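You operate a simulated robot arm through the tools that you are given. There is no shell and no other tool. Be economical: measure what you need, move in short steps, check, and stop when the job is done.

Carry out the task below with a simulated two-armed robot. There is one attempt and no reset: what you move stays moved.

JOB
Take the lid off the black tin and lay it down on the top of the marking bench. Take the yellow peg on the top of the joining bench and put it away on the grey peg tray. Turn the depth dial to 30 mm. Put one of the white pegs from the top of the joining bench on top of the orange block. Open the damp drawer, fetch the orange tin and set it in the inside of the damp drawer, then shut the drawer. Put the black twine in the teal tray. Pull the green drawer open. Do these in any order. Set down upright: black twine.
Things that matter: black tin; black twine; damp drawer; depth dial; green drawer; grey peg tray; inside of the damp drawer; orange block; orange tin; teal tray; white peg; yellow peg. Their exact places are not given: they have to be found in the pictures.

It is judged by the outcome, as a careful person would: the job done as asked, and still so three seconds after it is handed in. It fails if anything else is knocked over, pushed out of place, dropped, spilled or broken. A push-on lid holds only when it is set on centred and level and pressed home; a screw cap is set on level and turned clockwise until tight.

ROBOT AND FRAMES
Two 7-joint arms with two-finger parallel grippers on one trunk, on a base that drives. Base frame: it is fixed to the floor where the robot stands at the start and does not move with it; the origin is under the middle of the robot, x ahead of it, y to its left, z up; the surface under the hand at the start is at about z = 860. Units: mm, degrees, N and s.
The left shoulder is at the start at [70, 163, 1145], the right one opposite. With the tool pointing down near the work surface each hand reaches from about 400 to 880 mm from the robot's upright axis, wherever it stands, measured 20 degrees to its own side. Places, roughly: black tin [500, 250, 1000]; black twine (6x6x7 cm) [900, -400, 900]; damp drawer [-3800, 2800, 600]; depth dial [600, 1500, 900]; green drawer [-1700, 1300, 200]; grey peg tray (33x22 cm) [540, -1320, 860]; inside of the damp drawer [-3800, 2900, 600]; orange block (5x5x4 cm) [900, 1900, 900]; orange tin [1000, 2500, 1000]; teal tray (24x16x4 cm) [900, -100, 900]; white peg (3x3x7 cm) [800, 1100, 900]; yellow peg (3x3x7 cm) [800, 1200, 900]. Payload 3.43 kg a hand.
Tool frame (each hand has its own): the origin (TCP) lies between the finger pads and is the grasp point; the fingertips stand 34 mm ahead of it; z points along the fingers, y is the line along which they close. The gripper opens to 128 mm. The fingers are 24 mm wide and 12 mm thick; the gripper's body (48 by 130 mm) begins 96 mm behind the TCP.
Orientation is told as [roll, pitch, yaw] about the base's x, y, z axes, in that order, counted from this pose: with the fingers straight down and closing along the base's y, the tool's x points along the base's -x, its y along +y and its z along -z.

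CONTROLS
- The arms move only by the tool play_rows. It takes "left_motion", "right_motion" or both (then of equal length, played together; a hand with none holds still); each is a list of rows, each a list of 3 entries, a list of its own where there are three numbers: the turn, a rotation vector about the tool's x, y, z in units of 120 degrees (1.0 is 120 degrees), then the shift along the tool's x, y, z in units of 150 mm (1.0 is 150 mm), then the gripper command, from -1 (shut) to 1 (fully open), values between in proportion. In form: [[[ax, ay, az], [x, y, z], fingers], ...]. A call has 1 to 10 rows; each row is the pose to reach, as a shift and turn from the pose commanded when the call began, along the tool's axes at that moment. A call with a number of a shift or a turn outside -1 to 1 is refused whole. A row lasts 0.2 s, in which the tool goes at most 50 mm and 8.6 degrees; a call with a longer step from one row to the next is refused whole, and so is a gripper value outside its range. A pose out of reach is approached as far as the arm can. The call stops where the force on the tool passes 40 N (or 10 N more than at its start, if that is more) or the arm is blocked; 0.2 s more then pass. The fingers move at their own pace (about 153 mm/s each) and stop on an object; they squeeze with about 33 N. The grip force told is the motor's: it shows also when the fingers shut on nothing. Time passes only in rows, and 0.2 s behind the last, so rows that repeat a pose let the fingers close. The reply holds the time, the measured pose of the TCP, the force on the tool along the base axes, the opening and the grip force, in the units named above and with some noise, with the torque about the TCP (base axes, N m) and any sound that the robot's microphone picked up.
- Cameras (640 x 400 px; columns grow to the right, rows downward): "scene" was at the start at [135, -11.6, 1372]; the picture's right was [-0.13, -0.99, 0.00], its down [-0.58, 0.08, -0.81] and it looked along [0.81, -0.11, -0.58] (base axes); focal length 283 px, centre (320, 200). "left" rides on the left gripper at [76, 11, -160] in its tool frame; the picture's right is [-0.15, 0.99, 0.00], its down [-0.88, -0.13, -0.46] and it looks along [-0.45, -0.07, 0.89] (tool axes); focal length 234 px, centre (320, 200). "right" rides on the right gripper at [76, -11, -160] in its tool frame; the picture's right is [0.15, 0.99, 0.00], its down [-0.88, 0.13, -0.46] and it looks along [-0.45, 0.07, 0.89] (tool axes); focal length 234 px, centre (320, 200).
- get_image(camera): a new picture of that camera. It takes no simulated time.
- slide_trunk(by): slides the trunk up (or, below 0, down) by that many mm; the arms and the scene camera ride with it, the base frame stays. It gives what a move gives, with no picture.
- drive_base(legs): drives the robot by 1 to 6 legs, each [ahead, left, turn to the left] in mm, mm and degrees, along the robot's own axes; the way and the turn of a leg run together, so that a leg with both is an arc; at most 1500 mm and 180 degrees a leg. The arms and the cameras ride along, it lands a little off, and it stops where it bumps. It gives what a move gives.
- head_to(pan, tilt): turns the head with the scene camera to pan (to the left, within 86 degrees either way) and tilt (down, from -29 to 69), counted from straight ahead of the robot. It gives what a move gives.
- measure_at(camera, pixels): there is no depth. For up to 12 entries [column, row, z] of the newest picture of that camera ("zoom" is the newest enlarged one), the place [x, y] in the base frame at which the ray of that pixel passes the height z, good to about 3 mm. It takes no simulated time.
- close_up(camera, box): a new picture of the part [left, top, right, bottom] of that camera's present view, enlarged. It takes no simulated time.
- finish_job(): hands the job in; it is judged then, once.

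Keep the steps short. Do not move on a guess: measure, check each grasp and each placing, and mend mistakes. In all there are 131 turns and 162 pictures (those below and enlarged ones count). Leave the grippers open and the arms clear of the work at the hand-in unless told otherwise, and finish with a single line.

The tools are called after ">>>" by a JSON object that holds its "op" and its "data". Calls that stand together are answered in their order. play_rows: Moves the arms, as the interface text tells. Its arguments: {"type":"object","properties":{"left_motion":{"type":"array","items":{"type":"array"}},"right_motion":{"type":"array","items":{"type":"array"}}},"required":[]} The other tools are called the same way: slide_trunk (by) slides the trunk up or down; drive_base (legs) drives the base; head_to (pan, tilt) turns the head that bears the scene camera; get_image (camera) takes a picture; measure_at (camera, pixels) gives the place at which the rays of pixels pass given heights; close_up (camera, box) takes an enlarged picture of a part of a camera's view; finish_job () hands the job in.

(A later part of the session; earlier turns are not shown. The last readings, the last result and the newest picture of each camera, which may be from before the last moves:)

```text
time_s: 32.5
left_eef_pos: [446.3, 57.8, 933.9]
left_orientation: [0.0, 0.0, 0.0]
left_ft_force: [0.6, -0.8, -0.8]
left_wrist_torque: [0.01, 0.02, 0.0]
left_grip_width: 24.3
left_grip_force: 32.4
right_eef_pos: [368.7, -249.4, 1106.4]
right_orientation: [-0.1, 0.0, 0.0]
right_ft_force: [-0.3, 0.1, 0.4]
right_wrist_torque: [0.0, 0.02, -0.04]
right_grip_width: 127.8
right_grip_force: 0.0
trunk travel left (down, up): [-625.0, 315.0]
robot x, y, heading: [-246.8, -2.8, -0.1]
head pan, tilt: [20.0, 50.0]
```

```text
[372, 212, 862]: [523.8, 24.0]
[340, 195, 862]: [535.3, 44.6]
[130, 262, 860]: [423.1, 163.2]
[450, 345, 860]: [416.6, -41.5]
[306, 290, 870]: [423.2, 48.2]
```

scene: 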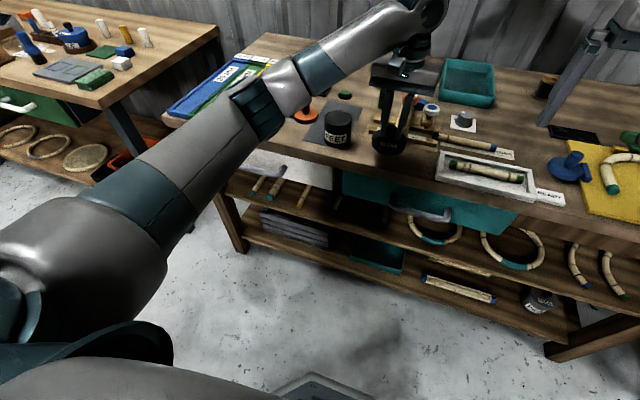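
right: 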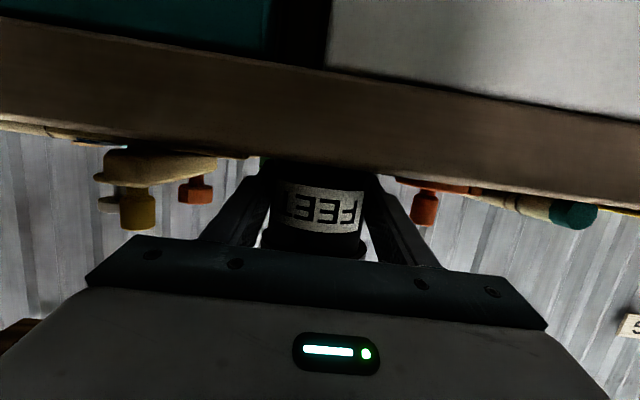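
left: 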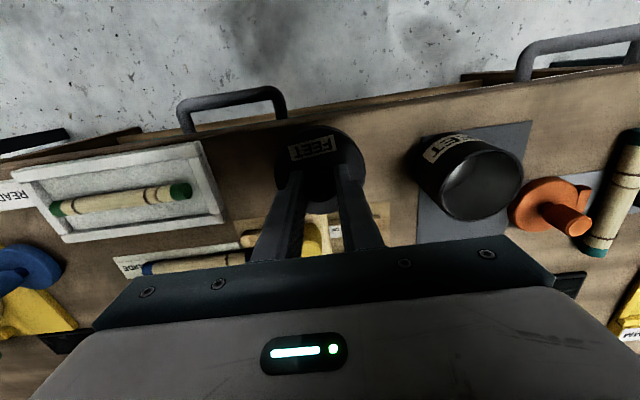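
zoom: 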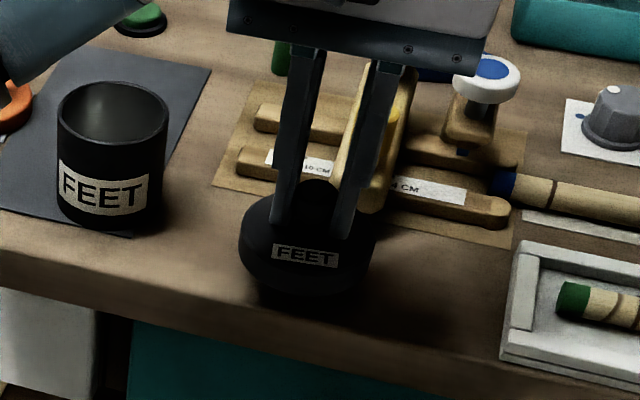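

Too near the front edge; I shift 24 mm inward, then lower to contact.

>>> {"op": "play_rows", "data": {"left_motion": [[[0, 0, 0], [-0.17, 0.04, 0], -1], [[0, 0, 0], [-0.17, 0.04, 0.02], -1], [[0, 0, 0], [-0.17, 0.04, 0.04], -1], [[0, 0, 0], [-0.17, 0.04, 0.06], -1]]}}

>>> {"op": "close_up", "data": {"camera": "scene", "box": [310, 90, 470, 190]}}

```text
time_s: 33.5
left_eef_pos: [468.5, 66.5, 929.6]
left_orientation: [-0.1, -0.2, 0.1]
left_ft_force: [-29.6, 10.1, 15.2]
left_wrist_torque: [0.25, 0.68, 0.0]
left_grip_width: 24.6
left_grip_force: 32.8
right_eef_pos: [362.4, -246.6, 1109.9]
right_orientation: [0.0, -0.3, 0.0]
right_ft_force: [0.3, 0.4, 0.2]
right_wrist_torque: [0.0, 0.01, -0.02]
right_grip_width: 127.9
right_grip_force: 0.0
trunk travel left (down, up): [-625.0, 315.0]
robot x, y, heading: [-248.3, 1.0, 0.2]
head pan, tilt: [20.0, 50.0]
```

```text
4.00 times, centred on (390, 140) of scene
```

zoom: 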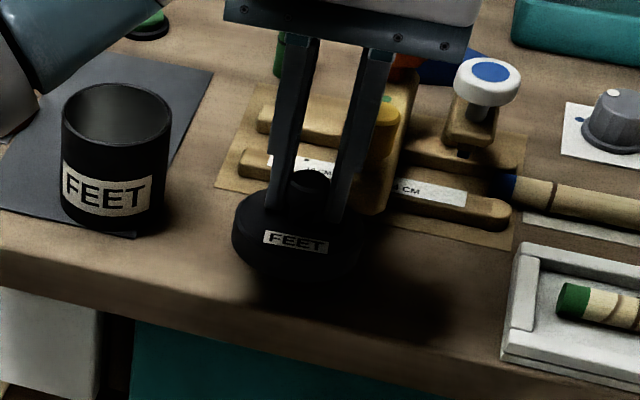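

Something pushed back in x (30 N): likely the lid edge against the jig. I lift a little and back off 12 mm, then check.

>>> {"op": "play_rows", "data": {"left_motion": [[[0, 0, 0], [0.03, 0, -0.03], -1], [[0, 0, 0], [0.1, 0, -0.06], -1], [[0, 0, 0], [0.1, 0, -0.06], -1]]}}

>>> {"op": "close_up", "data": {"camera": "scene", "box": [310, 90, 470, 190]}}

>>> {"op": "get_image", "data": {"camera": "left"}}

```text
time_s: 34.3
left_eef_pos: [458.1, 63.3, 934.2]
left_orientation: [-0.1, 0.0, 0.0]
left_ft_force: [-0.2, 0.0, -0.8]
left_wrist_torque: [-0.01, 0.01, -0.02]
left_grip_width: 24.2
left_grip_force: 32.6
right_eef_pos: [367.2, -248.6, 1106.5]
right_orientation: [-0.1, -0.1, 0.1]
right_ft_force: [0.9, 0.3, 0.5]
right_wrist_torque: [0.01, -0.03, 0.02]
right_grip_width: 128.3
right_grip_force: 0.0
trunk travel left (down, up): [-625.0, 315.0]
robot x, y, heading: [-246.5, -1.7, 0.1]
head pan, tilt: [20.0, 50.0]
```

```text
4.00 times, centred on (390, 140) of scene
```

zoom: 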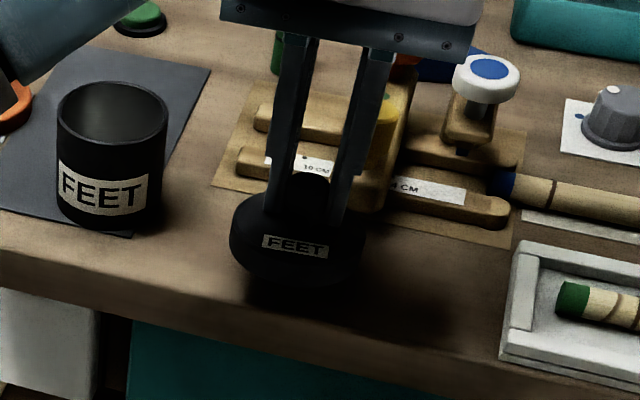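

```text
125 pictures are left
```

left: 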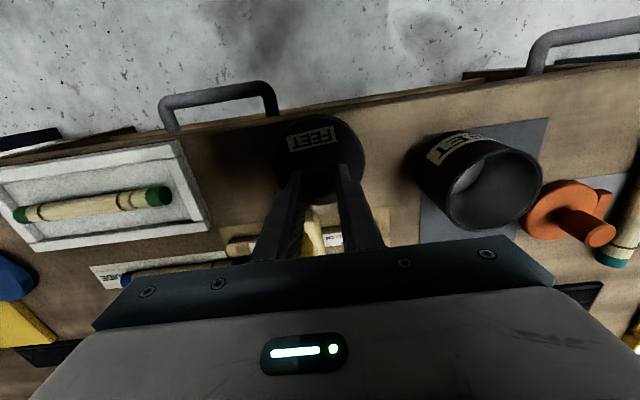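

Jig unmoved. Lower straight down at [458, 63].

>>> {"op": "play_rows", "data": {"left_motion": [[[0, 0, 0], [0, 0, 0.015], -1], [[0, 0, 0], [0, 0, 0.03], -1], [[0, 0, 0], [0, 0, 0.045], -1]]}}

```text
time_s: 35.1
left_eef_pos: [457.7, 63.5, 927.7]
left_orientation: [0.0, 0.0, 0.0]
left_ft_force: [-0.8, -0.2, -0.8]
left_wrist_torque: [0.01, 0.04, 0.0]
left_grip_width: 24.1
left_grip_force: 33.0
right_eef_pos: [367.9, -248.9, 1106.4]
right_orientation: [0.1, -0.1, 0.0]
right_ft_force: [0.2, -0.3, 0.5]
right_wrist_torque: [0.01, -0.01, 0.03]
right_grip_width: 128.0
right_grip_force: 0.0
trunk travel left (down, up): [-625.0, 315.0]
robot x, y, heading: [-248.2, 0.5, -0.1]
head pan, tilt: [20.0, 50.0]
```

>>> {"op": "play_rows", "data": {"left_motion": [[[0, 0, 0], [0, 0, 0.015], -1], [[0, 0, 0], [0, 0, 0.03], -1], [[0, 0, 0], [0, 0, 0.045], -1], [[0, 0, 0], [0, 0, 0.06], -1], [[0, 0, 0], [0, 0, 0.075], -1], [[0, 0, 0], [0, 0, 0.09], -1]]}}

>>> {"op": "close_up", "data": {"camera": "scene", "box": [310, 90, 470, 190]}}

```text
time_s: 36.5
left_eef_pos: [457.6, 64.5, 916.5]
left_orientation: [0.0, -0.1, 0.0]
left_ft_force: [1.2, 0.2, 7.2]
left_wrist_torque: [0.04, -0.3, -0.02]
left_grip_width: 24.4
left_grip_force: 32.9
right_eef_pos: [368.5, -249.4, 1107.1]
right_orientation: [0.1, -0.1, 0.1]
right_ft_force: [-0.1, 0.2, -0.2]
right_wrist_torque: [0.01, 0.01, 0.0]
right_grip_width: 127.9
right_grip_force: 0.1
trunk travel left (down, up): [-625.0, 315.0]
robot x, y, heading: [-246.7, 1.9, 0.1]
head pan, tilt: [20.0, 50.0]
```

```text
4.00 times, centred on (390, 140) of scene
```

zoom: 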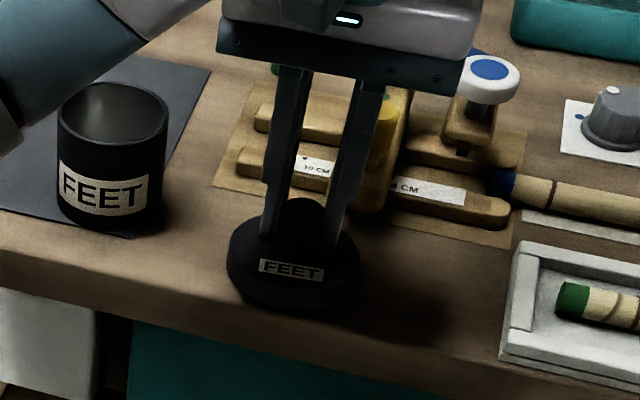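

Contact at 7 N. Release and rise.

>>> {"op": "play_rows", "data": {"left_motion": [[[0, 0, 0], [0, 0, -0.005], -0.3], [[0, 0, 0], [0, 0, -0.005], -0.3], [[0, 0, 0], [0, 0, -0.15], -0.3], [[0, 0, 0], [0, 0, -0.45], -0.3], [[0, 0, 0], [0, 0, -0.75], -0.3], [[0, 0, 0], [0, 0, -0.99], 0], [[0, 0, 0], [0, 0, -0.99], 0]]}}

>>> {"op": "play_rows", "data": {"left_motion": [[[0, 0, 0], [0, 0.2, -0.25], 1], [[0, 0, 0], [0, 0.5, -0.4], 1], [[0, 0, 0], [0, 0.8, -0.5], 1], [[0, 0, 0], [0, 0.99, -0.6], 1]]}}

>>> {"op": "get_image", "data": {"camera": "scene"}}

```text
time_s: 38.1
left_eef_pos: [458.3, 63.8, 1063.3]
left_orientation: [0.1, 0.0, 0.0]
left_ft_force: [-0.8, 0.0, 0.4]
left_wrist_torque: [0.02, -0.01, 0.02]
left_grip_width: 64.0
left_grip_force: 0.1
right_eef_pos: [368.4, -248.7, 1106.1]
right_orientation: [-0.1, 0.1, 0.0]
right_ft_force: [-0.1, 0.3, -0.2]
right_wrist_torque: [0.0, -0.03, -0.03]
right_grip_width: 128.1
right_grip_force: 0.0
trunk travel left (down, up): [-625.0, 315.0]
robot x, y, heading: [-252.0, 1.4, -0.1]
head pan, tilt: [20.0, 50.0]
```

```text
refused: row 2 steps farther than a row can; nothing moved
```

```text
123 pictures are left
```

scene: 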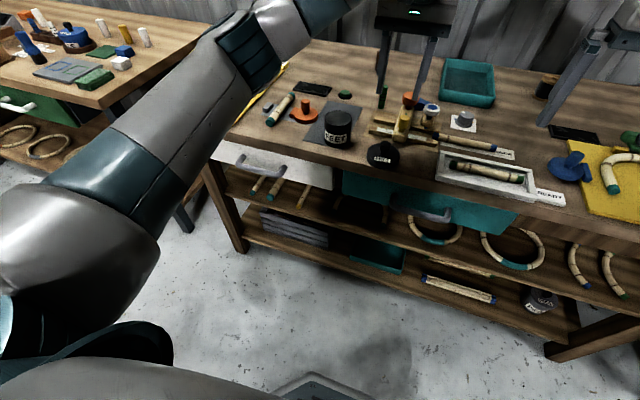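

Lid lies flat. Raise the left hand and drive to right-forward for the twine.

>>> {"op": "play_rows", "data": {"left_motion": [[[0, 0, 0], [0, 0.2, -0.2], 1], [[0, 0, 0], [0, 0.4, -0.4], 1], [[0, 0, 0], [0, 0.6, -0.6], 1], [[0, 0, 0], [0, 0.8, -0.8], 1], [[0, 0, 0], [0, 0.8, -0.8], 1]]}}

>>> {"op": "drive_base", "data": {"legs": [[0, -250, 0], [320, 0, 0]]}}

>>> {"op": "head_to", "data": {"pan": 0, "tilt": 40}}

>>> {"op": "get_image", "data": {"camera": "scene"}}

>>> {"op": "get_image", "data": {"camera": "right"}}

```text
time_s: 39.3
left_eef_pos: [459.0, 182.7, 1183.2]
left_orientation: [0.0, 0.1, 0.0]
left_ft_force: [0.2, -0.6, -0.2]
left_wrist_torque: [-0.01, 0.04, 0.01]
left_grip_width: 128.2
left_grip_force: 0.0
right_eef_pos: [367.8, -249.5, 1105.3]
right_orientation: [0.1, 0.0, 0.0]
right_ft_force: [-0.2, -0.8, 0.0]
right_wrist_torque: [0.01, 0.03, 0.01]
right_grip_width: 128.1
right_grip_force: 0.0
trunk travel left (down, up): [-625.0, 315.0]
robot x, y, heading: [-252.0, 1.9, -0.1]
head pan, tilt: [20.0, 50.0]
```

```text
time_s: 42.8
left_eef_pos: [777.2, -63.6, 1182.2]
left_orientation: [0.0, 0.1, 0.1]
left_ft_force: [-1.1, 0.9, 0.5]
left_wrist_torque: [-0.01, 0.05, 0.01]
left_grip_width: 128.3
left_grip_force: 0.0
right_eef_pos: [687.7, -497.5, 1107.1]
right_orientation: [0.0, 0.0, 0.0]
right_ft_force: [0.4, -0.3, -0.6]
right_wrist_torque: [0.02, 0.01, 0.03]
right_grip_width: 128.1
right_grip_force: 0.1
trunk travel left (down, up): [-625.0, 315.0]
robot x, y, heading: [69.7, -249.5, 0.1]
head pan, tilt: [20.0, 50.0]
```

```text
time_s: 43.7
left_eef_pos: [776.3, -64.3, 1183.4]
left_orientation: [0.0, -0.1, 0.1]
left_ft_force: [0.4, -0.3, -0.5]
left_wrist_torque: [0.01, 0.01, 0.02]
left_grip_width: 127.9
left_grip_force: 0.0
right_eef_pos: [687.6, -496.7, 1106.0]
right_orientation: [-0.1, -0.1, -0.1]
right_ft_force: [-0.9, 0.0, 0.0]
right_wrist_torque: [-0.02, -0.02, -0.01]
right_grip_width: 127.8
right_grip_force: 0.0
trunk travel left (down, up): [-625.0, 315.0]
robot x, y, heading: [71.3, -251.2, -0.0]
head pan, tilt: [0.0, 40.0]
```

```text
122 pictures are left
```

scene: 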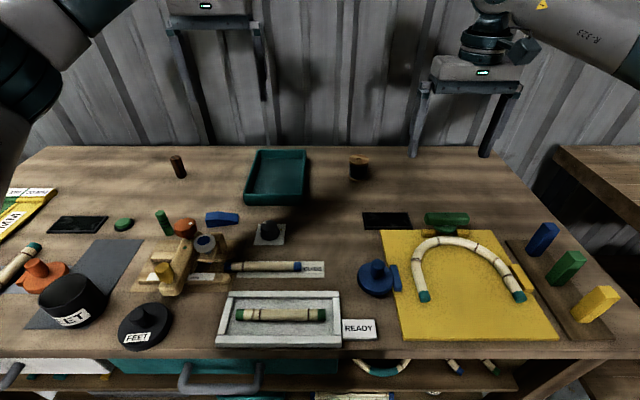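

```text
121 pictures are left
```

right: 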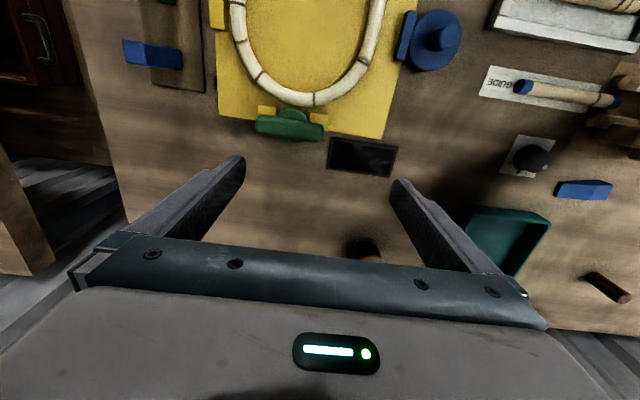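

>>> {"op": "close_up", "data": {"camera": "scene", "box": [230, 130, 390, 230]}}

>>> {"op": "measure_at", "data": {"camera": "scene", "pixels": [[359, 159, 930], [358, 178, 860], [244, 204, 860], [301, 206, 860], [304, 151, 900], [252, 150, 900]]}}

```text
4.00 times, centred on (310, 180) of scene
```

zoom: 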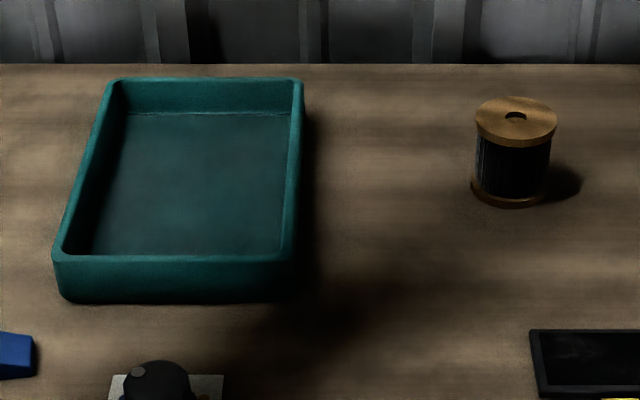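

```text
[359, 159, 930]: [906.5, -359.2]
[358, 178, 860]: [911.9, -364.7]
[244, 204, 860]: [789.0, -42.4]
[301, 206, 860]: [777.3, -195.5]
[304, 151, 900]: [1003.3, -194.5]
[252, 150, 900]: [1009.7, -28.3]
```

Spool at about [911,-361], tray centre about [895,-118]. Move the right hand above the spool.

>>> {"op": "play_rows", "data": {"right_motion": [[[0, 0, 0], [-0.22, 0.2, 0], 0.6], [[0, 0, 0], [-0.44, 0.4, 0], 0.6], [[0, 0, 0], [-0.66, 0.6, 0], 0.6], [[0, 0, 0], [-0.88, 0.8, 0], 0.6], [[0, 0, 0], [-0.99, 0.9, 0], 0.6]]}}

>>> {"op": "play_rows", "data": {"right_motion": [[[0, 0, 0], [-0.2, 0, 0.2], 0.6], [[0, 0, 0], [-0.4, 0, 0.4], 0.6], [[0, 0, 0], [-0.5, 0, 0.6], 0.6], [[0, 0, 0], [-0.5, 0, 0.6], 0.6]]}}

>>> {"op": "get_image", "data": {"camera": "right"}}

>>> {"op": "get_image", "data": {"camera": "scene"}}

```text
time_s: 44.9
left_eef_pos: [777.7, -64.5, 1181.6]
left_orientation: [0.0, 0.0, 0.2]
left_ft_force: [-0.3, -0.8, -0.6]
left_wrist_torque: [0.0, 0.02, 0.01]
left_grip_width: 127.8
left_grip_force: 0.1
right_eef_pos: [836.7, -362.1, 1107.5]
right_orientation: [0.0, 0.0, 0.0]
right_ft_force: [-1.3, -0.6, 0.4]
right_wrist_torque: [-0.02, 0.01, 0.0]
right_grip_width: 102.2
right_grip_force: 0.0
trunk travel left (down, up): [-625.0, 315.0]
robot x, y, heading: [72.4, -248.6, -0.0]
head pan, tilt: [0.0, 40.0]
```

```text
time_s: 45.9
left_eef_pos: [777.2, -64.4, 1182.1]
left_orientation: [-0.1, 0.0, 0.1]
left_ft_force: [-0.2, -0.4, 0.1]
left_wrist_torque: [-0.05, -0.04, 0.01]
left_grip_width: 127.9
left_grip_force: 0.0
right_eef_pos: [887.7, -363.7, 1033.5]
right_orientation: [-0.1, 0.1, 0.1]
right_ft_force: [0.2, 0.3, -0.3]
right_wrist_torque: [-0.01, -0.02, -0.03]
right_grip_width: 102.4
right_grip_force: 0.0
right hand out of reach, approached as far as the arm can: row 2, 3, 4
trunk travel left (down, up): [-625.0, 315.0]
robot x, y, heading: [70.2, -250.7, 0.2]
head pan, tilt: [0.0, 40.0]
```

```text
119 pictures are left
```

right: 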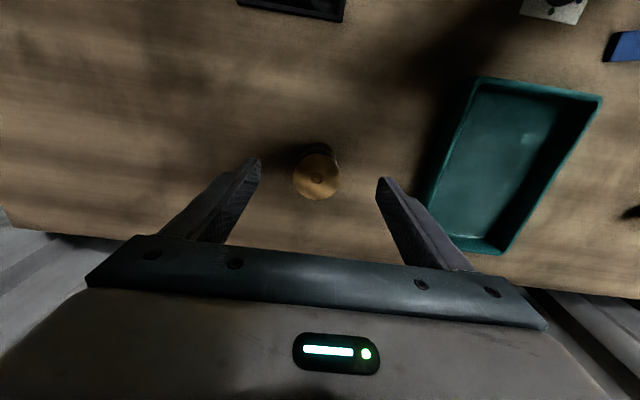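

```text
118 pictures are left
```

scene: 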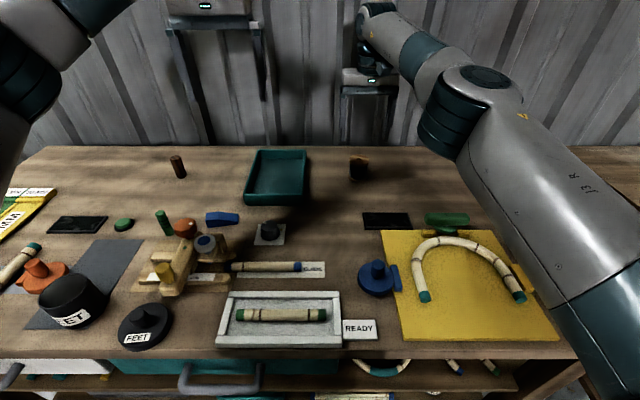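

>>> {"op": "measure_at", "data": {"camera": "right", "pixels": [[317, 178, 927], [316, 160, 895], [465, 95, 900], [600, 95, 900], [430, 210, 900], [497, 253, 900]]}}

>>> {"op": "drive_base", "data": {"legs": [[40, 0, 0]]}}

```text
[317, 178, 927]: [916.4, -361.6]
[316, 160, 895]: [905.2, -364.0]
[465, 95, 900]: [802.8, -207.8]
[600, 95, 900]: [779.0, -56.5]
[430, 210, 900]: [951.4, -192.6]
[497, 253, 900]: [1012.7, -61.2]
```

```text
time_s: 46.7
left_eef_pos: [813.5, -65.3, 1185.0]
left_orientation: [0.1, -0.3, 0.1]
left_ft_force: [-0.5, 0.4, 0.3]
left_wrist_torque: [-0.01, 0.0, 0.0]
left_grip_width: 127.9
left_grip_force: 0.1
right_eef_pos: [925.2, -365.1, 1036.3]
right_orientation: [0.0, -0.2, 0.0]
right_ft_force: [-0.3, 0.2, -0.2]
right_wrist_torque: [0.0, -0.04, 0.03]
right_grip_width: 102.3
right_grip_force: 0.1
trunk travel left (down, up): [-625.0, 315.0]
robot x, y, heading: [109.9, -250.8, -0.1]
head pan, tilt: [0.0, 40.0]
```

>>> {"op": "play_rows", "data": {"right_motion": [[[0, 0, 0], [0.25, 0, 0.1], 0.5], [[0, 0, 0], [0.25, 0, 0.15], 0.5], [[0, 0, 0], [0.25, 0, 0.15], 0.5]]}}

>>> {"op": "get_image", "data": {"camera": "right"}}

```text
time_s: 47.5
left_eef_pos: [817.5, -67.0, 1182.5]
left_orientation: [0.0, 0.2, 0.0]
left_ft_force: [0.4, 0.5, 0.2]
left_wrist_torque: [0.05, 0.0, 0.02]
left_grip_width: 128.2
left_grip_force: 0.0
right_eef_pos: [891.6, -365.2, 1010.4]
right_orientation: [0.2, 0.1, 0.0]
right_ft_force: [0.7, -0.2, -0.3]
right_wrist_torque: [0.05, -0.01, 0.01]
right_grip_width: 96.0
right_grip_force: 0.1
trunk travel left (down, up): [-625.0, 315.0]
robot x, y, heading: [109.6, -246.2, 0.0]
head pan, tilt: [0.0, 40.0]
```

```text
117 pictures are left
```

right: 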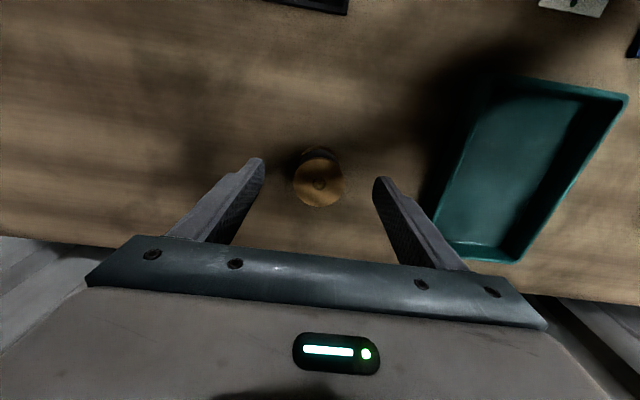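

>>> {"op": "measure_at", "data": {"camera": "right", "pixels": [[318, 185, 927], [293, 180, 927], [344, 180, 927]]}}

>>> {"op": "play_rows", "data": {"right_motion": [[[0, 0, 0], [-0.08, 0.01, 0.07], 0.5], [[0, 0, 0], [-0.153, 0.02, 0.14], 0.5], [[0, 0, 0], [-0.153, 0.02, 0.14], 0.5]]}}

>>> {"op": "get_image", "data": {"camera": "right"}}

```text
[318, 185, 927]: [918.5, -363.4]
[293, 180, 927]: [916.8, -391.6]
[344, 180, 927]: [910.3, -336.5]
```

```text
time_s: 48.3
left_eef_pos: [815.7, -64.9, 1182.7]
left_orientation: [0.0, 0.0, 0.1]
left_ft_force: [0.0, -0.4, 0.4]
left_wrist_torque: [-0.02, -0.02, -0.01]
left_grip_width: 128.1
left_grip_force: 0.0
right_eef_pos: [912.3, -361.5, 990.0]
right_orientation: [-0.1, 0.0, 0.1]
right_ft_force: [-0.6, -0.2, -0.6]
right_wrist_torque: [-0.02, -0.02, 0.02]
right_grip_width: 95.8
right_grip_force: 0.0
trunk travel left (down, up): [-625.0, 315.0]
robot x, y, heading: [111.0, -249.3, 0.0]
head pan, tilt: [0.0, 40.0]
```

```text
116 pictures are left
```

right: 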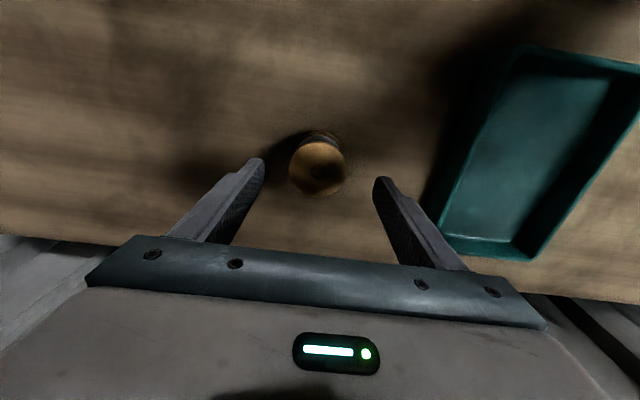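

Centred. Descend to z≈905 and close.

>>> {"op": "play_rows", "data": {"right_motion": [[[0, 0, 0], [-0.02, 0, 0.25], 0.5], [[0, 0, 0], [-0.02, 0, 0.5], 0.5], [[0, 0, 0], [-0.02, 0, 0.567], 0.5], [[0, 0, 0], [-0.02, 0, 0.567], -0.1], [[0, 0, 0], [-0.02, 0, 0.567], -0.3], [[0, 0, 0], [-0.02, 0, 0.567], -1], [[0, 0, 0], [-0.02, 0, 0.567], -1]]}}

>>> {"op": "get_image", "data": {"camera": "right"}}

```text
time_s: 49.9
left_eef_pos: [815.5, -65.2, 1181.6]
left_orientation: [0.0, 0.1, 0.1]
left_ft_force: [0.8, -0.3, -0.4]
left_wrist_torque: [-0.01, 0.0, -0.03]
left_grip_width: 128.2
left_grip_force: 0.0
right_eef_pos: [916.8, -362.5, 904.6]
right_orientation: [0.0, 0.0, -0.1]
right_ft_force: [0.5, -1.4, 0.0]
right_wrist_torque: [0.03, 0.01, 0.02]
right_grip_width: 58.8
right_grip_force: 32.8
trunk travel left (down, up): [-625.0, 315.0]
robot x, y, heading: [113.1, -247.1, -0.0]
head pan, tilt: [0.0, 40.0]
```

```text
115 pictures are left
```

right: 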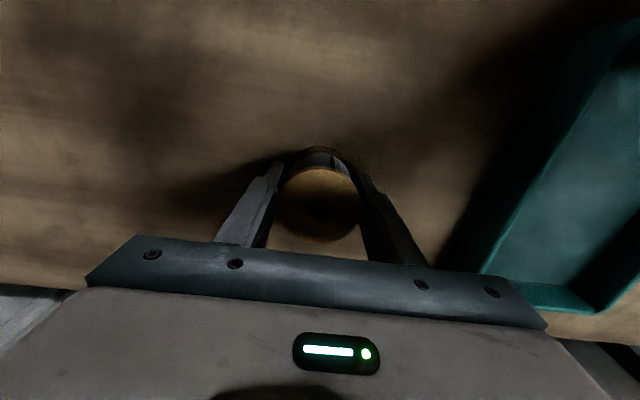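

Gripped (58.8). Lift, while the left hand moves out of the way.

>>> {"op": "play_rows", "data": {"right_motion": [[[0, 0, 0], [0, 0, -0.2], -1], [[0, 0, 0], [0, 0, -0.4], -1], [[0, 0, 0], [0, 0, -0.55], -1], [[0, 0, 0], [0, 0, -0.55], -1], [[0, 0, 0], [0, 0, -0.55], -1]], "left_motion": [[[0, 0, 0], [0.2, 0.2, 0], 1], [[0, 0, 0], [0.4, 0.4, 0], 1], [[0, 0, 0], [0.6, 0.6, 0], 1], [[0, 0, 0], [0.8, 0.8, 0], 1], [[0, 0, 0], [0.99, 0.99, 0], 1]]}}

>>> {"op": "play_rows", "data": {"right_motion": [[[0, 0, 0], [0.1, 0.25, 0], -1], [[0, 0, 0], [0.2, 0.5, 0], -1], [[0, 0, 0], [0.3, 0.75, 0], -1], [[0, 0, 0], [0.3, 0.99, 0], -1], [[0, 0, 0], [0.3, 0.99, 0], -1]], "left_motion": [[[0, 0, 0], [0, 0.3, 0], 1], [[0, 0, 0], [0, 0.6, 0], 1], [[0, 0, 0], [0, 0.9, 0], 1], [[0, 0, 0], [0, 0.9, 0], 1], [[0, 0, 0], [0, 0.9, 0], 1]]}}

>>> {"op": "play_rows", "data": {"right_motion": [[[0, 0, 0], [0, 0.25, 0], -1], [[0, 0, 0], [0, 0.5, 0], -1], [[0, 0, 0], [0, 0.61, 0], -1], [[0, 0, 0], [0, 0.61, 0], -1]]}}

>>> {"op": "get_image", "data": {"camera": "scene"}}

>>> {"op": "get_image", "data": {"camera": "right"}}

```text
time_s: 51.1
left_eef_pos: [667.8, 84.9, 1183.3]
left_orientation: [-0.1, 0.0, 0.0]
left_ft_force: [0.1, 0.5, 0.0]
left_wrist_torque: [-0.02, -0.02, -0.01]
left_grip_width: 127.9
left_grip_force: 0.0
right_eef_pos: [916.6, -361.2, 988.3]
right_orientation: [-0.1, -0.1, -0.1]
right_ft_force: [-0.5, 0.3, -1.1]
right_wrist_torque: [0.01, -0.04, -0.01]
right_grip_width: 58.9
right_grip_force: 32.9
trunk travel left (down, up): [-625.0, 315.0]
robot x, y, heading: [109.4, -246.0, -0.0]
head pan, tilt: [0.0, 40.0]
```

```text
time_s: 52.3
left_eef_pos: [667.4, 218.7, 1183.2]
left_orientation: [0.0, 0.1, 0.0]
left_ft_force: [0.3, -0.2, 0.1]
left_wrist_torque: [0.03, 0.03, 0.02]
left_grip_width: 127.8
left_grip_force: 0.0
right_eef_pos: [871.0, -214.5, 987.8]
right_orientation: [0.1, 0.0, 0.0]
right_ft_force: [0.2, -0.2, 0.0]
right_wrist_torque: [0.06, -0.01, 0.0]
right_grip_width: 58.6
right_grip_force: 32.6
trunk travel left (down, up): [-625.0, 315.0]
robot x, y, heading: [111.9, -249.3, 0.0]
head pan, tilt: [0.0, 40.0]
```

```text
time_s: 53.3
left_eef_pos: [666.0, 221.9, 1182.1]
left_orientation: [-0.2, 0.0, 0.0]
left_ft_force: [-0.5, -0.4, -0.2]
left_wrist_torque: [-0.09, -0.01, -0.01]
left_grip_width: 128.1
left_grip_force: 0.1
right_eef_pos: [855.2, -129.8, 988.4]
right_orientation: [-0.1, 0.0, 0.1]
right_ft_force: [-0.3, 0.8, -1.4]
right_wrist_torque: [-0.01, -0.01, 0.0]
right_grip_width: 58.7
right_grip_force: 33.5
right hand out of reach, approached as far as the arm can: row 2, 3, 4
trunk travel left (down, up): [-625.0, 315.0]
robot x, y, heading: [106.4, -250.0, 0.1]
head pan, tilt: [0.0, 40.0]
```

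```text
114 pictures are left
```

scene: 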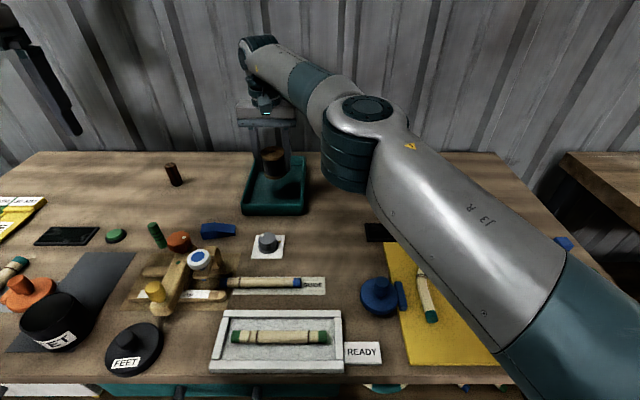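

```text
113 pictures are left
```

right: 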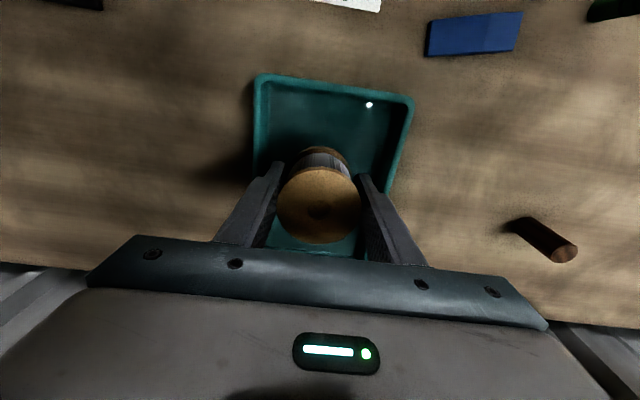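

Over the tray, centred. Descend.

>>> {"op": "play_rows", "data": {"right_motion": [[[0, 0, 0], [0, 0.02, 0.2], -1], [[0, 0, 0], [0, 0.02, 0.4], -1], [[0, 0, 0], [0, 0.02, 0.47], -1], [[0, 0, 0], [0, 0.02, 0.49], -1], [[0, 0, 0], [0, 0.02, 0.505], -1]]}}

>>> {"op": "close_up", "data": {"camera": "scene", "box": [220, 120, 340, 220]}}

```text
time_s: 54.5
left_eef_pos: [667.1, 218.4, 1182.7]
left_orientation: [-0.1, -0.1, 0.1]
left_ft_force: [-0.2, -0.2, -0.5]
left_wrist_torque: [0.01, -0.03, 0.04]
left_grip_width: 128.1
left_grip_force: 0.1
right_eef_pos: [855.4, -127.1, 911.4]
right_orientation: [0.1, -0.1, -0.1]
right_ft_force: [1.0, 0.3, 0.5]
right_wrist_torque: [0.0, 0.01, 0.02]
right_grip_width: 58.8
right_grip_force: 32.8
trunk travel left (down, up): [-625.0, 315.0]
robot x, y, heading: [112.4, -247.9, -0.1]
head pan, tilt: [0.0, 40.0]
```

```text
4.00 times, centred on (280, 170) of scene
```

zoom: 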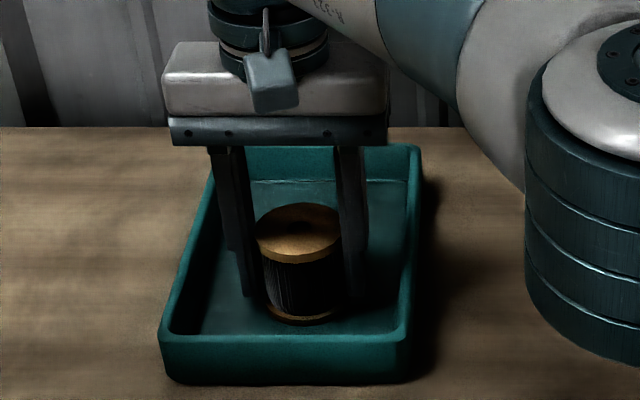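

>>> {"op": "play_rows", "data": {"right_motion": [[[0, 0, 0], [0, 0, 0.01], -1], [[0, 0, 0], [0, 0, 0.02], -1], [[0, 0, 0], [0, 0, 0.03], -1], [[0, 0, 0], [0, 0, 0.04], -1]]}}

```text
time_s: 55.5
left_eef_pos: [665.8, 219.0, 1184.8]
left_orientation: [0.0, -0.2, 0.1]
left_ft_force: [0.2, 0.0, 0.1]
left_wrist_torque: [-0.03, -0.03, 0.03]
left_grip_width: 127.9
left_grip_force: 0.0
right_eef_pos: [855.3, -127.5, 910.8]
right_orientation: [0.2, -0.4, 0.0]
right_ft_force: [8.9, 3.2, 32.7]
right_wrist_torque: [0.26, -0.04, -0.19]
right_grip_width: 58.9
right_grip_force: 33.3
trunk travel left (down, up): [-625.0, 315.0]
robot x, y, heading: [108.1, -249.2, 0.1]
head pan, tilt: [0.0, 40.0]
```

Touched the tray floor. Ease up, release and rise.

>>> {"op": "play_rows", "data": {"right_motion": [[[0, 0, 0], [0, 0, -0.035], -1], [[0, 0, 0], [0, 0, -0.035], 0.08], [[0, 0, 0], [0, 0, -0.035], 0.08], [[0, 0, 0], [0, 0, -0.2], 0.08], [[0, 0, 0], [0, 0, -0.5], 0.08], [[0, 0, 0], [0, 0, -0.8], 0.08], [[0, 0, 0], [0, 0, -0.99], 0.08]]}}

>>> {"op": "play_rows", "data": {"right_motion": [[[0, 0, 0], [0.2, -0.2, 0], 0.5], [[0, 0, 0], [0.4, -0.4, 0], 0.5], [[0, 0, 0], [0.6, -0.6, 0], 0.5], [[0, 0, 0], [0.8, -0.8, 0], 0.5], [[0, 0, 0], [0.99, -0.99, 0], 0.5]]}}

>>> {"op": "get_image", "data": {"camera": "scene"}}

```text
time_s: 57.1
left_eef_pos: [667.2, 219.1, 1182.8]
left_orientation: [0.0, 0.1, 0.0]
left_ft_force: [-0.1, -0.5, -0.2]
left_wrist_torque: [0.01, 0.01, -0.02]
left_grip_width: 127.8
left_grip_force: 0.0
right_eef_pos: [851.2, -130.9, 1025.4]
right_orientation: [-0.1, 0.0, 0.1]
right_ft_force: [0.5, -0.1, 1.0]
right_wrist_torque: [0.02, 0.01, -0.02]
right_grip_width: 68.9
right_grip_force: 0.2
right hand out of reach, approached as far as the arm can: row 6, 7
trunk travel left (down, up): [-625.0, 315.0]
robot x, y, heading: [111.5, -249.5, 0.2]
head pan, tilt: [0.0, 40.0]
```

```text
time_s: 58.3
left_eef_pos: [665.6, 218.5, 1183.0]
left_orientation: [-0.1, -0.1, 0.1]
left_ft_force: [-0.4, 0.0, -0.6]
left_wrist_torque: [0.04, -0.01, 0.01]
left_grip_width: 128.3
left_grip_force: 0.0
right_eef_pos: [702.1, -280.0, 1026.2]
right_orientation: [0.1, -0.1, 0.1]
right_ft_force: [-0.5, -0.2, -0.1]
right_wrist_torque: [-0.02, -0.04, 0.01]
right_grip_width: 95.9
right_grip_force: 0.1
trunk travel left (down, up): [-625.0, 315.0]
robot x, y, heading: [106.5, -249.3, 0.4]
head pan, tilt: [0.0, 40.0]
```

```text
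111 pictures are left
```

scene: 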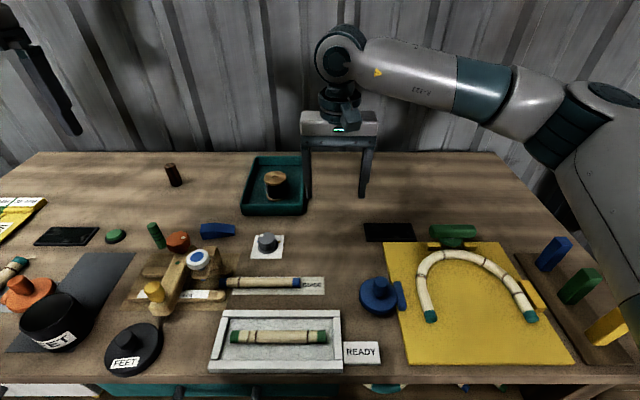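

Twine upright in the tray. Now drive to the joining bench (back, then left 1450).

>>> {"op": "drive_base", "data": {"legs": [[-330, 0, 0], [0, 1450, 0]]}}

>>> {"op": "head_to", "data": {"pan": 0, "tilt": 35}}

>>> {"op": "get_image", "data": {"camera": "scene"}}

>>> {"op": "head_to", "data": {"pan": 40, "tilt": 30}}

>>> {"op": "get_image", "data": {"camera": "scene"}}

```text
time_s: 67.3
left_eef_pos: [357.3, 1652.5, 1182.1]
left_orientation: [0.0, 0.1, -1.1]
left_ft_force: [-0.2, 0.6, 0.6]
left_wrist_torque: [0.01, -0.02, -0.02]
left_grip_width: 128.2
left_grip_force: 0.0
right_eef_pos: [382.3, 1152.8, 1024.2]
right_orientation: [0.0, 0.0, -1.0]
right_ft_force: [-0.7, 0.1, -0.5]
right_wrist_torque: [0.0, -0.02, -0.01]
right_grip_width: 95.9
right_grip_force: 0.1
trunk travel left (down, up): [-625.0, 315.0]
robot x, y, heading: [-207.1, 1194.9, -1.0]
head pan, tilt: [0.0, 40.0]
```

```text
time_s: 68.0
left_eef_pos: [357.9, 1652.8, 1182.1]
left_orientation: [0.0, 0.0, -1.0]
left_ft_force: [0.7, 0.6, 0.1]
left_wrist_torque: [0.02, 0.02, -0.04]
left_grip_width: 128.0
left_grip_force: 0.0
right_eef_pos: [381.8, 1152.9, 1025.0]
right_orientation: [0.0, 0.0, -1.0]
right_ft_force: [-0.4, -0.1, 1.1]
right_wrist_torque: [0.01, -0.03, 0.0]
right_grip_width: 95.8
right_grip_force: 0.1
trunk travel left (down, up): [-625.0, 315.0]
robot x, y, heading: [-204.8, 1191.2, -1.2]
head pan, tilt: [0.0, 35.0]
```

```text
110 pictures are left
```

scene: 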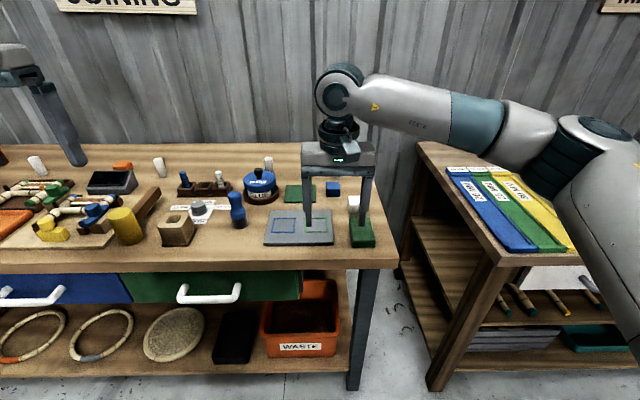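

```text
time_s: 69.0
left_eef_pos: [357.6, 1651.7, 1183.2]
left_orientation: [-0.1, 0.0, -0.9]
left_ft_force: [-0.1, 0.3, 0.2]
left_wrist_torque: [0.0, -0.01, 0.01]
left_grip_width: 127.8
left_grip_force: 0.1
right_eef_pos: [382.0, 1154.1, 1024.2]
right_orientation: [0.0, 0.0, -1.1]
right_ft_force: [0.2, 0.3, 0.0]
right_wrist_torque: [-0.03, -0.02, 0.0]
right_grip_width: 95.9
right_grip_force: 0.0
trunk travel left (down, up): [-625.0, 315.0]
robot x, y, heading: [-206.9, 1191.2, -0.8]
head pan, tilt: [40.0, 30.0]
```

```text
109 pictures are left
```

scene: 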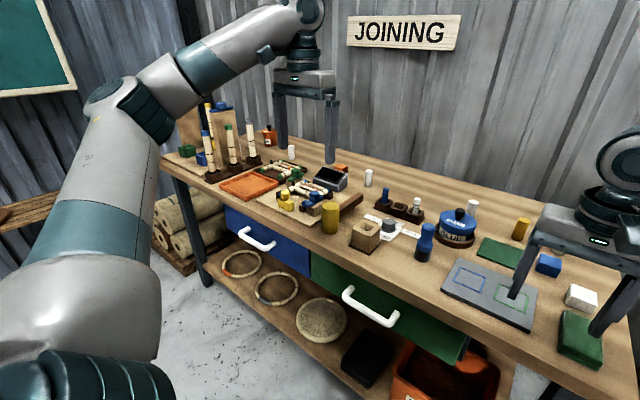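

>>> {"op": "close_up", "data": {"camera": "scene", "box": [360, 160, 600, 310]}}

>>> {"op": "close_up", "data": {"camera": "scene", "box": [220, 110, 420, 235]}}

>>> {"op": "measure_at", "data": {"camera": "scene", "pixels": [[521, 238, 860], [522, 220, 930], [472, 216, 860], [472, 200, 930], [368, 186, 860], [341, 175, 860], [388, 225, 890], [270, 145, 860], [292, 159, 860]]}}

```text
2.67 times, centred on (480, 235) of scene
```

zoom: 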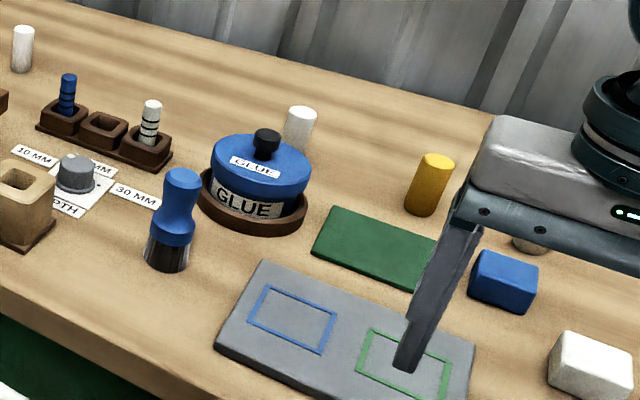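

```text
3.20 times, centred on (320, 172) of scene
```

zoom: 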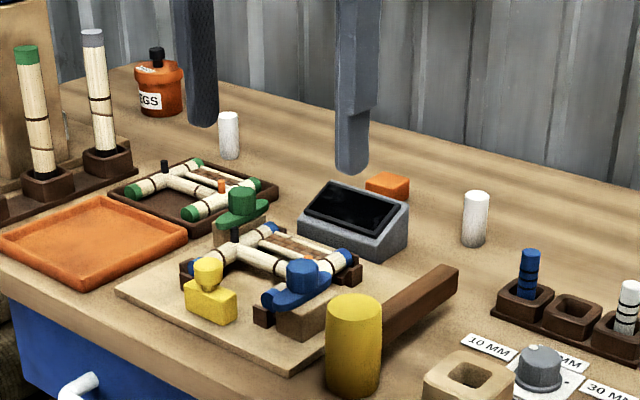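

```text
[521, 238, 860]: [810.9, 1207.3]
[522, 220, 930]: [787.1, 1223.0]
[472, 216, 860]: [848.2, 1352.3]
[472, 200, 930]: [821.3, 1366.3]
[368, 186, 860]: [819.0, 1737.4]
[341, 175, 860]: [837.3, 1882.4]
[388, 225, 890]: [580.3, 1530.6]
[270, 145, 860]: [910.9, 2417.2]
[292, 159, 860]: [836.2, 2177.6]
```

White peg candidates found; nearest to the orange block is at [819,1737], block at about [840,1885], dial [580,1530]. Drive in front of them.

>>> {"op": "drive_base", "data": {"legs": [[0, 0, 1], [0, 430, 0], [290, 0, 0]]}}

>>> {"op": "head_to", "data": {"pan": 5, "tilt": 40}}

>>> {"op": "get_image", "data": {"camera": "scene"}}

>>> {"op": "get_image", "data": {"camera": "left"}}

```text
time_s: 73.6
left_eef_pos: [642.6, 2088.8, 1182.0]
left_orientation: [0.0, 0.1, -0.2]
left_ft_force: [-0.4, -0.1, -0.5]
left_wrist_torque: [0.01, 0.03, 0.02]
left_grip_width: 128.2
left_grip_force: 0.0
right_eef_pos: [674.7, 1589.5, 1024.0]
right_orientation: [0.0, 0.0, -0.2]
right_ft_force: [0.0, 0.5, -0.9]
right_wrist_torque: [-0.01, 0.01, -0.02]
right_grip_width: 95.9
right_grip_force: 0.0
trunk travel left (down, up): [-625.0, 315.0]
robot x, y, heading: [81.5, 1624.7, -0.3]
head pan, tilt: [40.0, 30.0]
```

```text
time_s: 74.6
left_eef_pos: [642.1, 2088.4, 1182.9]
left_orientation: [0.1, 0.1, -0.1]
left_ft_force: [-0.6, 0.6, -0.3]
left_wrist_torque: [-0.04, 0.01, 0.02]
left_grip_width: 127.9
left_grip_force: 0.0
right_eef_pos: [674.8, 1590.6, 1025.3]
right_orientation: [0.0, 0.0, -0.3]
right_ft_force: [0.5, 0.2, 0.3]
right_wrist_torque: [-0.02, -0.04, 0.0]
right_grip_width: 95.9
right_grip_force: 0.0
trunk travel left (down, up): [-625.0, 315.0]
robot x, y, heading: [84.4, 1621.8, -0.0]
head pan, tilt: [5.0, 40.0]
```

```text
106 pictures are left
```

scene: 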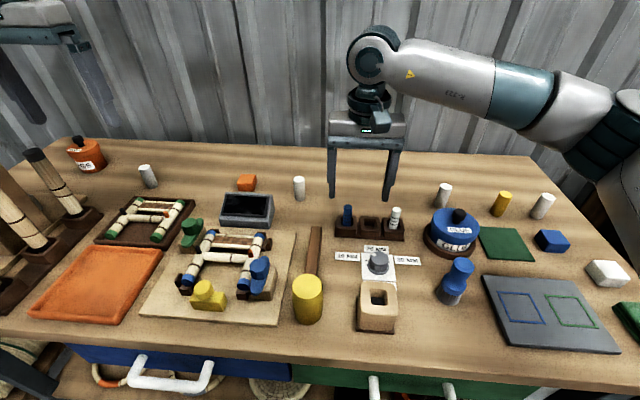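

```text
105 pictures are left
```

left: 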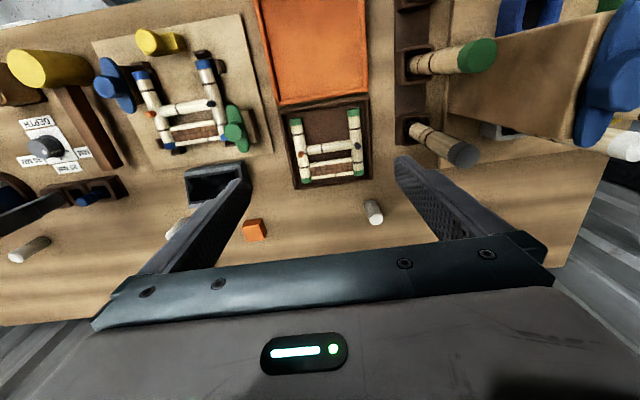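

>>> {"op": "measure_at", "data": {"camera": "scene", "pixels": [[299, 180, 930], [299, 199, 860], [246, 180, 900], [246, 190, 860], [378, 257, 900], [501, 212, 860], [88, 170, 860], [320, 350, 860]]}}

>>> {"op": "close_up", "data": {"camera": "scene", "box": [320, 190, 440, 290]}}

>>> {"op": "close_up", "data": {"camera": "scene", "box": [200, 150, 340, 240]}}

```text
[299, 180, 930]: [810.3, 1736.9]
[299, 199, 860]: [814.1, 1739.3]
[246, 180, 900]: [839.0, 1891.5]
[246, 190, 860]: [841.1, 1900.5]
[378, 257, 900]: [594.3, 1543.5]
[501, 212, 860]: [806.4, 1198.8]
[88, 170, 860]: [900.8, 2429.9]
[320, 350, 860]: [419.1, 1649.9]
```

```text
4.00 times, centred on (380, 240) of scene
```

zoom: 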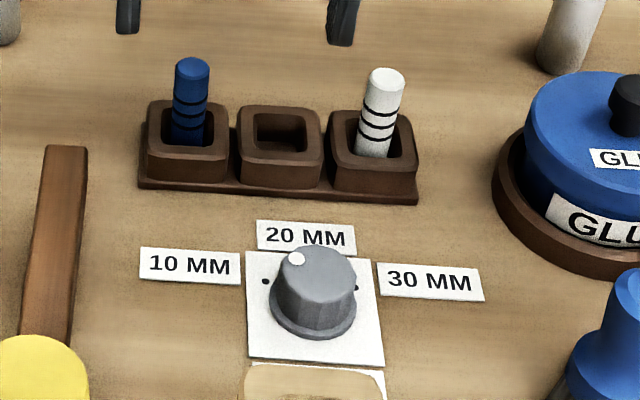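

```text
4.44 times, centred on (270, 195) of scene
```

zoom: 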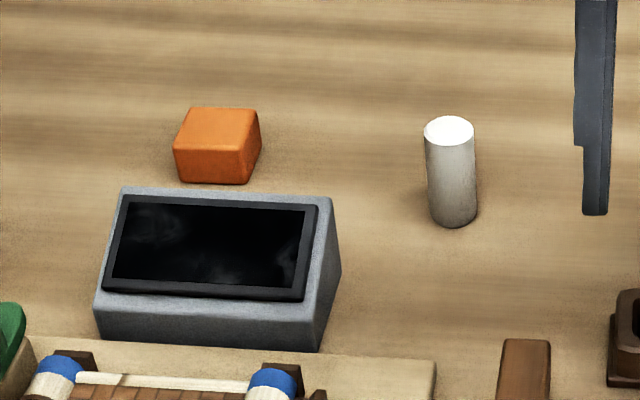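

Dial pointer is near 20; 30 lies to its right. Move the left hand above the white peg at [814,1737], the right hand out of the way.

>>> {"op": "play_rows", "data": {"left_motion": [[[0, 0, 0], [-0.1, -0.28, 0], 0.2], [[0, 0, 0], [-0.2, -0.56, 0], 0.2], [[0, 0, 0], [-0.3, -0.84, 0], 0.2], [[0, 0, 0], [-0.4, -0.99, 0], 0.2], [[0, 0, 0], [-0.6, -0.99, 0], 0.2]], "right_motion": [[[0, 0, 0], [0.2, -0.2, -0.1], 0.5], [[0, 0, 0], [0.4, -0.4, -0.2], 0.5], [[0, 0, 0], [0.5, -0.6, -0.3], 0.5], [[0, 0, 0], [0.5, -0.8, -0.3], 0.5], [[0, 0, 0], [0.5, -0.99, -0.3], 0.5]]}}

>>> {"op": "play_rows", "data": {"left_motion": [[[0, 0, 0], [-0.1, -0.28, 0], 0.2], [[0, 0, 0], [-0.2, -0.56, 0.1], 0.2], [[0, 0, 0], [-0.3, -0.84, 0.2], 0.2], [[0, 0, 0], [-0.4, -0.99, 0.3], 0.2], [[0, 0, 0], [-0.5, -0.99, 0.55], 0.2]]}}

>>> {"op": "play_rows", "data": {"left_motion": [[[0, 0, 0], [0, -0.2, 0.2], 0.2], [[0, 0, 0], [0, -0.34, 0.4], 0.2], [[0, 0, 0], [0, -0.34, 0.4], 0.2]]}}

>>> {"op": "get_image", "data": {"camera": "left"}}

```text
time_s: 75.8
left_eef_pos: [732.6, 1938.7, 1182.6]
left_orientation: [0.0, 0.0, -0.1]
left_ft_force: [0.9, 0.1, -0.4]
left_wrist_torque: [-0.02, -0.01, -0.02]
left_grip_width: 76.8
left_grip_force: 0.0
right_eef_pos: [601.3, 1439.8, 1069.3]
right_orientation: [0.2, 0.1, -0.2]
right_ft_force: [0.4, -0.2, 0.1]
right_wrist_torque: [0.02, 0.03, -0.01]
right_grip_width: 96.0
right_grip_force: 0.2
trunk travel left (down, up): [-625.0, 315.0]
robot x, y, heading: [82.5, 1624.3, -0.2]
head pan, tilt: [5.0, 40.0]
```

```text
time_s: 77.0
left_eef_pos: [806.0, 1792.2, 1099.2]
left_orientation: [-0.1, 0.1, -0.1]
left_ft_force: [-0.1, -0.7, 0.2]
left_wrist_torque: [-0.02, 0.02, -0.03]
left_grip_width: 76.8
left_grip_force: 0.1
right_eef_pos: [600.9, 1442.5, 1069.6]
right_orientation: [-0.1, 0.1, -0.2]
right_ft_force: [0.7, 0.2, 0.0]
right_wrist_torque: [-0.03, 0.01, -0.05]
right_grip_width: 95.9
right_grip_force: 0.1
trunk travel left (down, up): [-625.0, 315.0]
robot x, y, heading: [85.1, 1621.9, -0.4]
head pan, tilt: [5.0, 40.0]
```

```text
time_s: 77.8
left_eef_pos: [804.2, 1741.1, 1041.8]
left_orientation: [0.0, -0.1, -0.2]
left_ft_force: [-0.7, 0.2, 0.9]
left_wrist_torque: [0.02, -0.02, -0.03]
left_grip_width: 76.7
left_grip_force: 0.0
right_eef_pos: [599.0, 1441.9, 1070.3]
right_orientation: [0.1, 0.0, -0.2]
right_ft_force: [-0.2, 0.2, -0.4]
right_wrist_torque: [0.02, -0.02, -0.01]
right_grip_width: 95.9
right_grip_force: 0.1
trunk travel left (down, up): [-625.0, 315.0]
robot x, y, heading: [82.4, 1624.8, -0.6]
head pan, tilt: [5.0, 40.0]
```

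```text
102 pictures are left
```

left: 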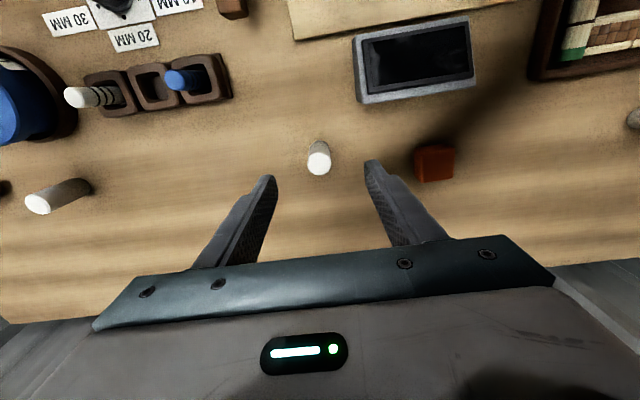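

>>> {"op": "measure_at", "data": {"camera": "left", "pixels": [[319, 164, 930], [318, 145, 860], [434, 165, 900], [415, 147, 900], [452, 182, 900]]}}

>>> {"op": "close_up", "data": {"camera": "left", "box": [280, 120, 480, 220]}}

```text
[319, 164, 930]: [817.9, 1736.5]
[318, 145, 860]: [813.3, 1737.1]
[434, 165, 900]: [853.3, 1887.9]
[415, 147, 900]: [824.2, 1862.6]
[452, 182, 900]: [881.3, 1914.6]
```

```text
3.20 times, centred on (380, 170) of left
```

zoom: 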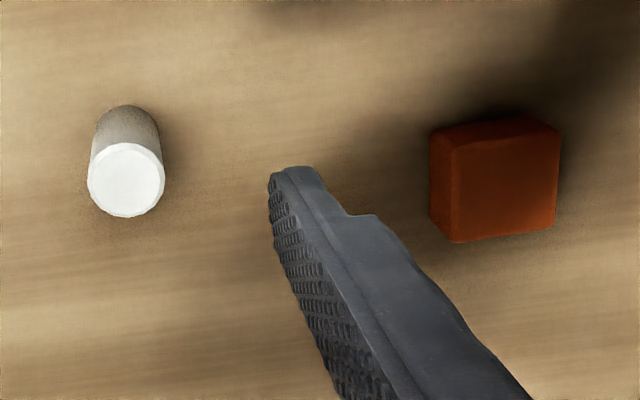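

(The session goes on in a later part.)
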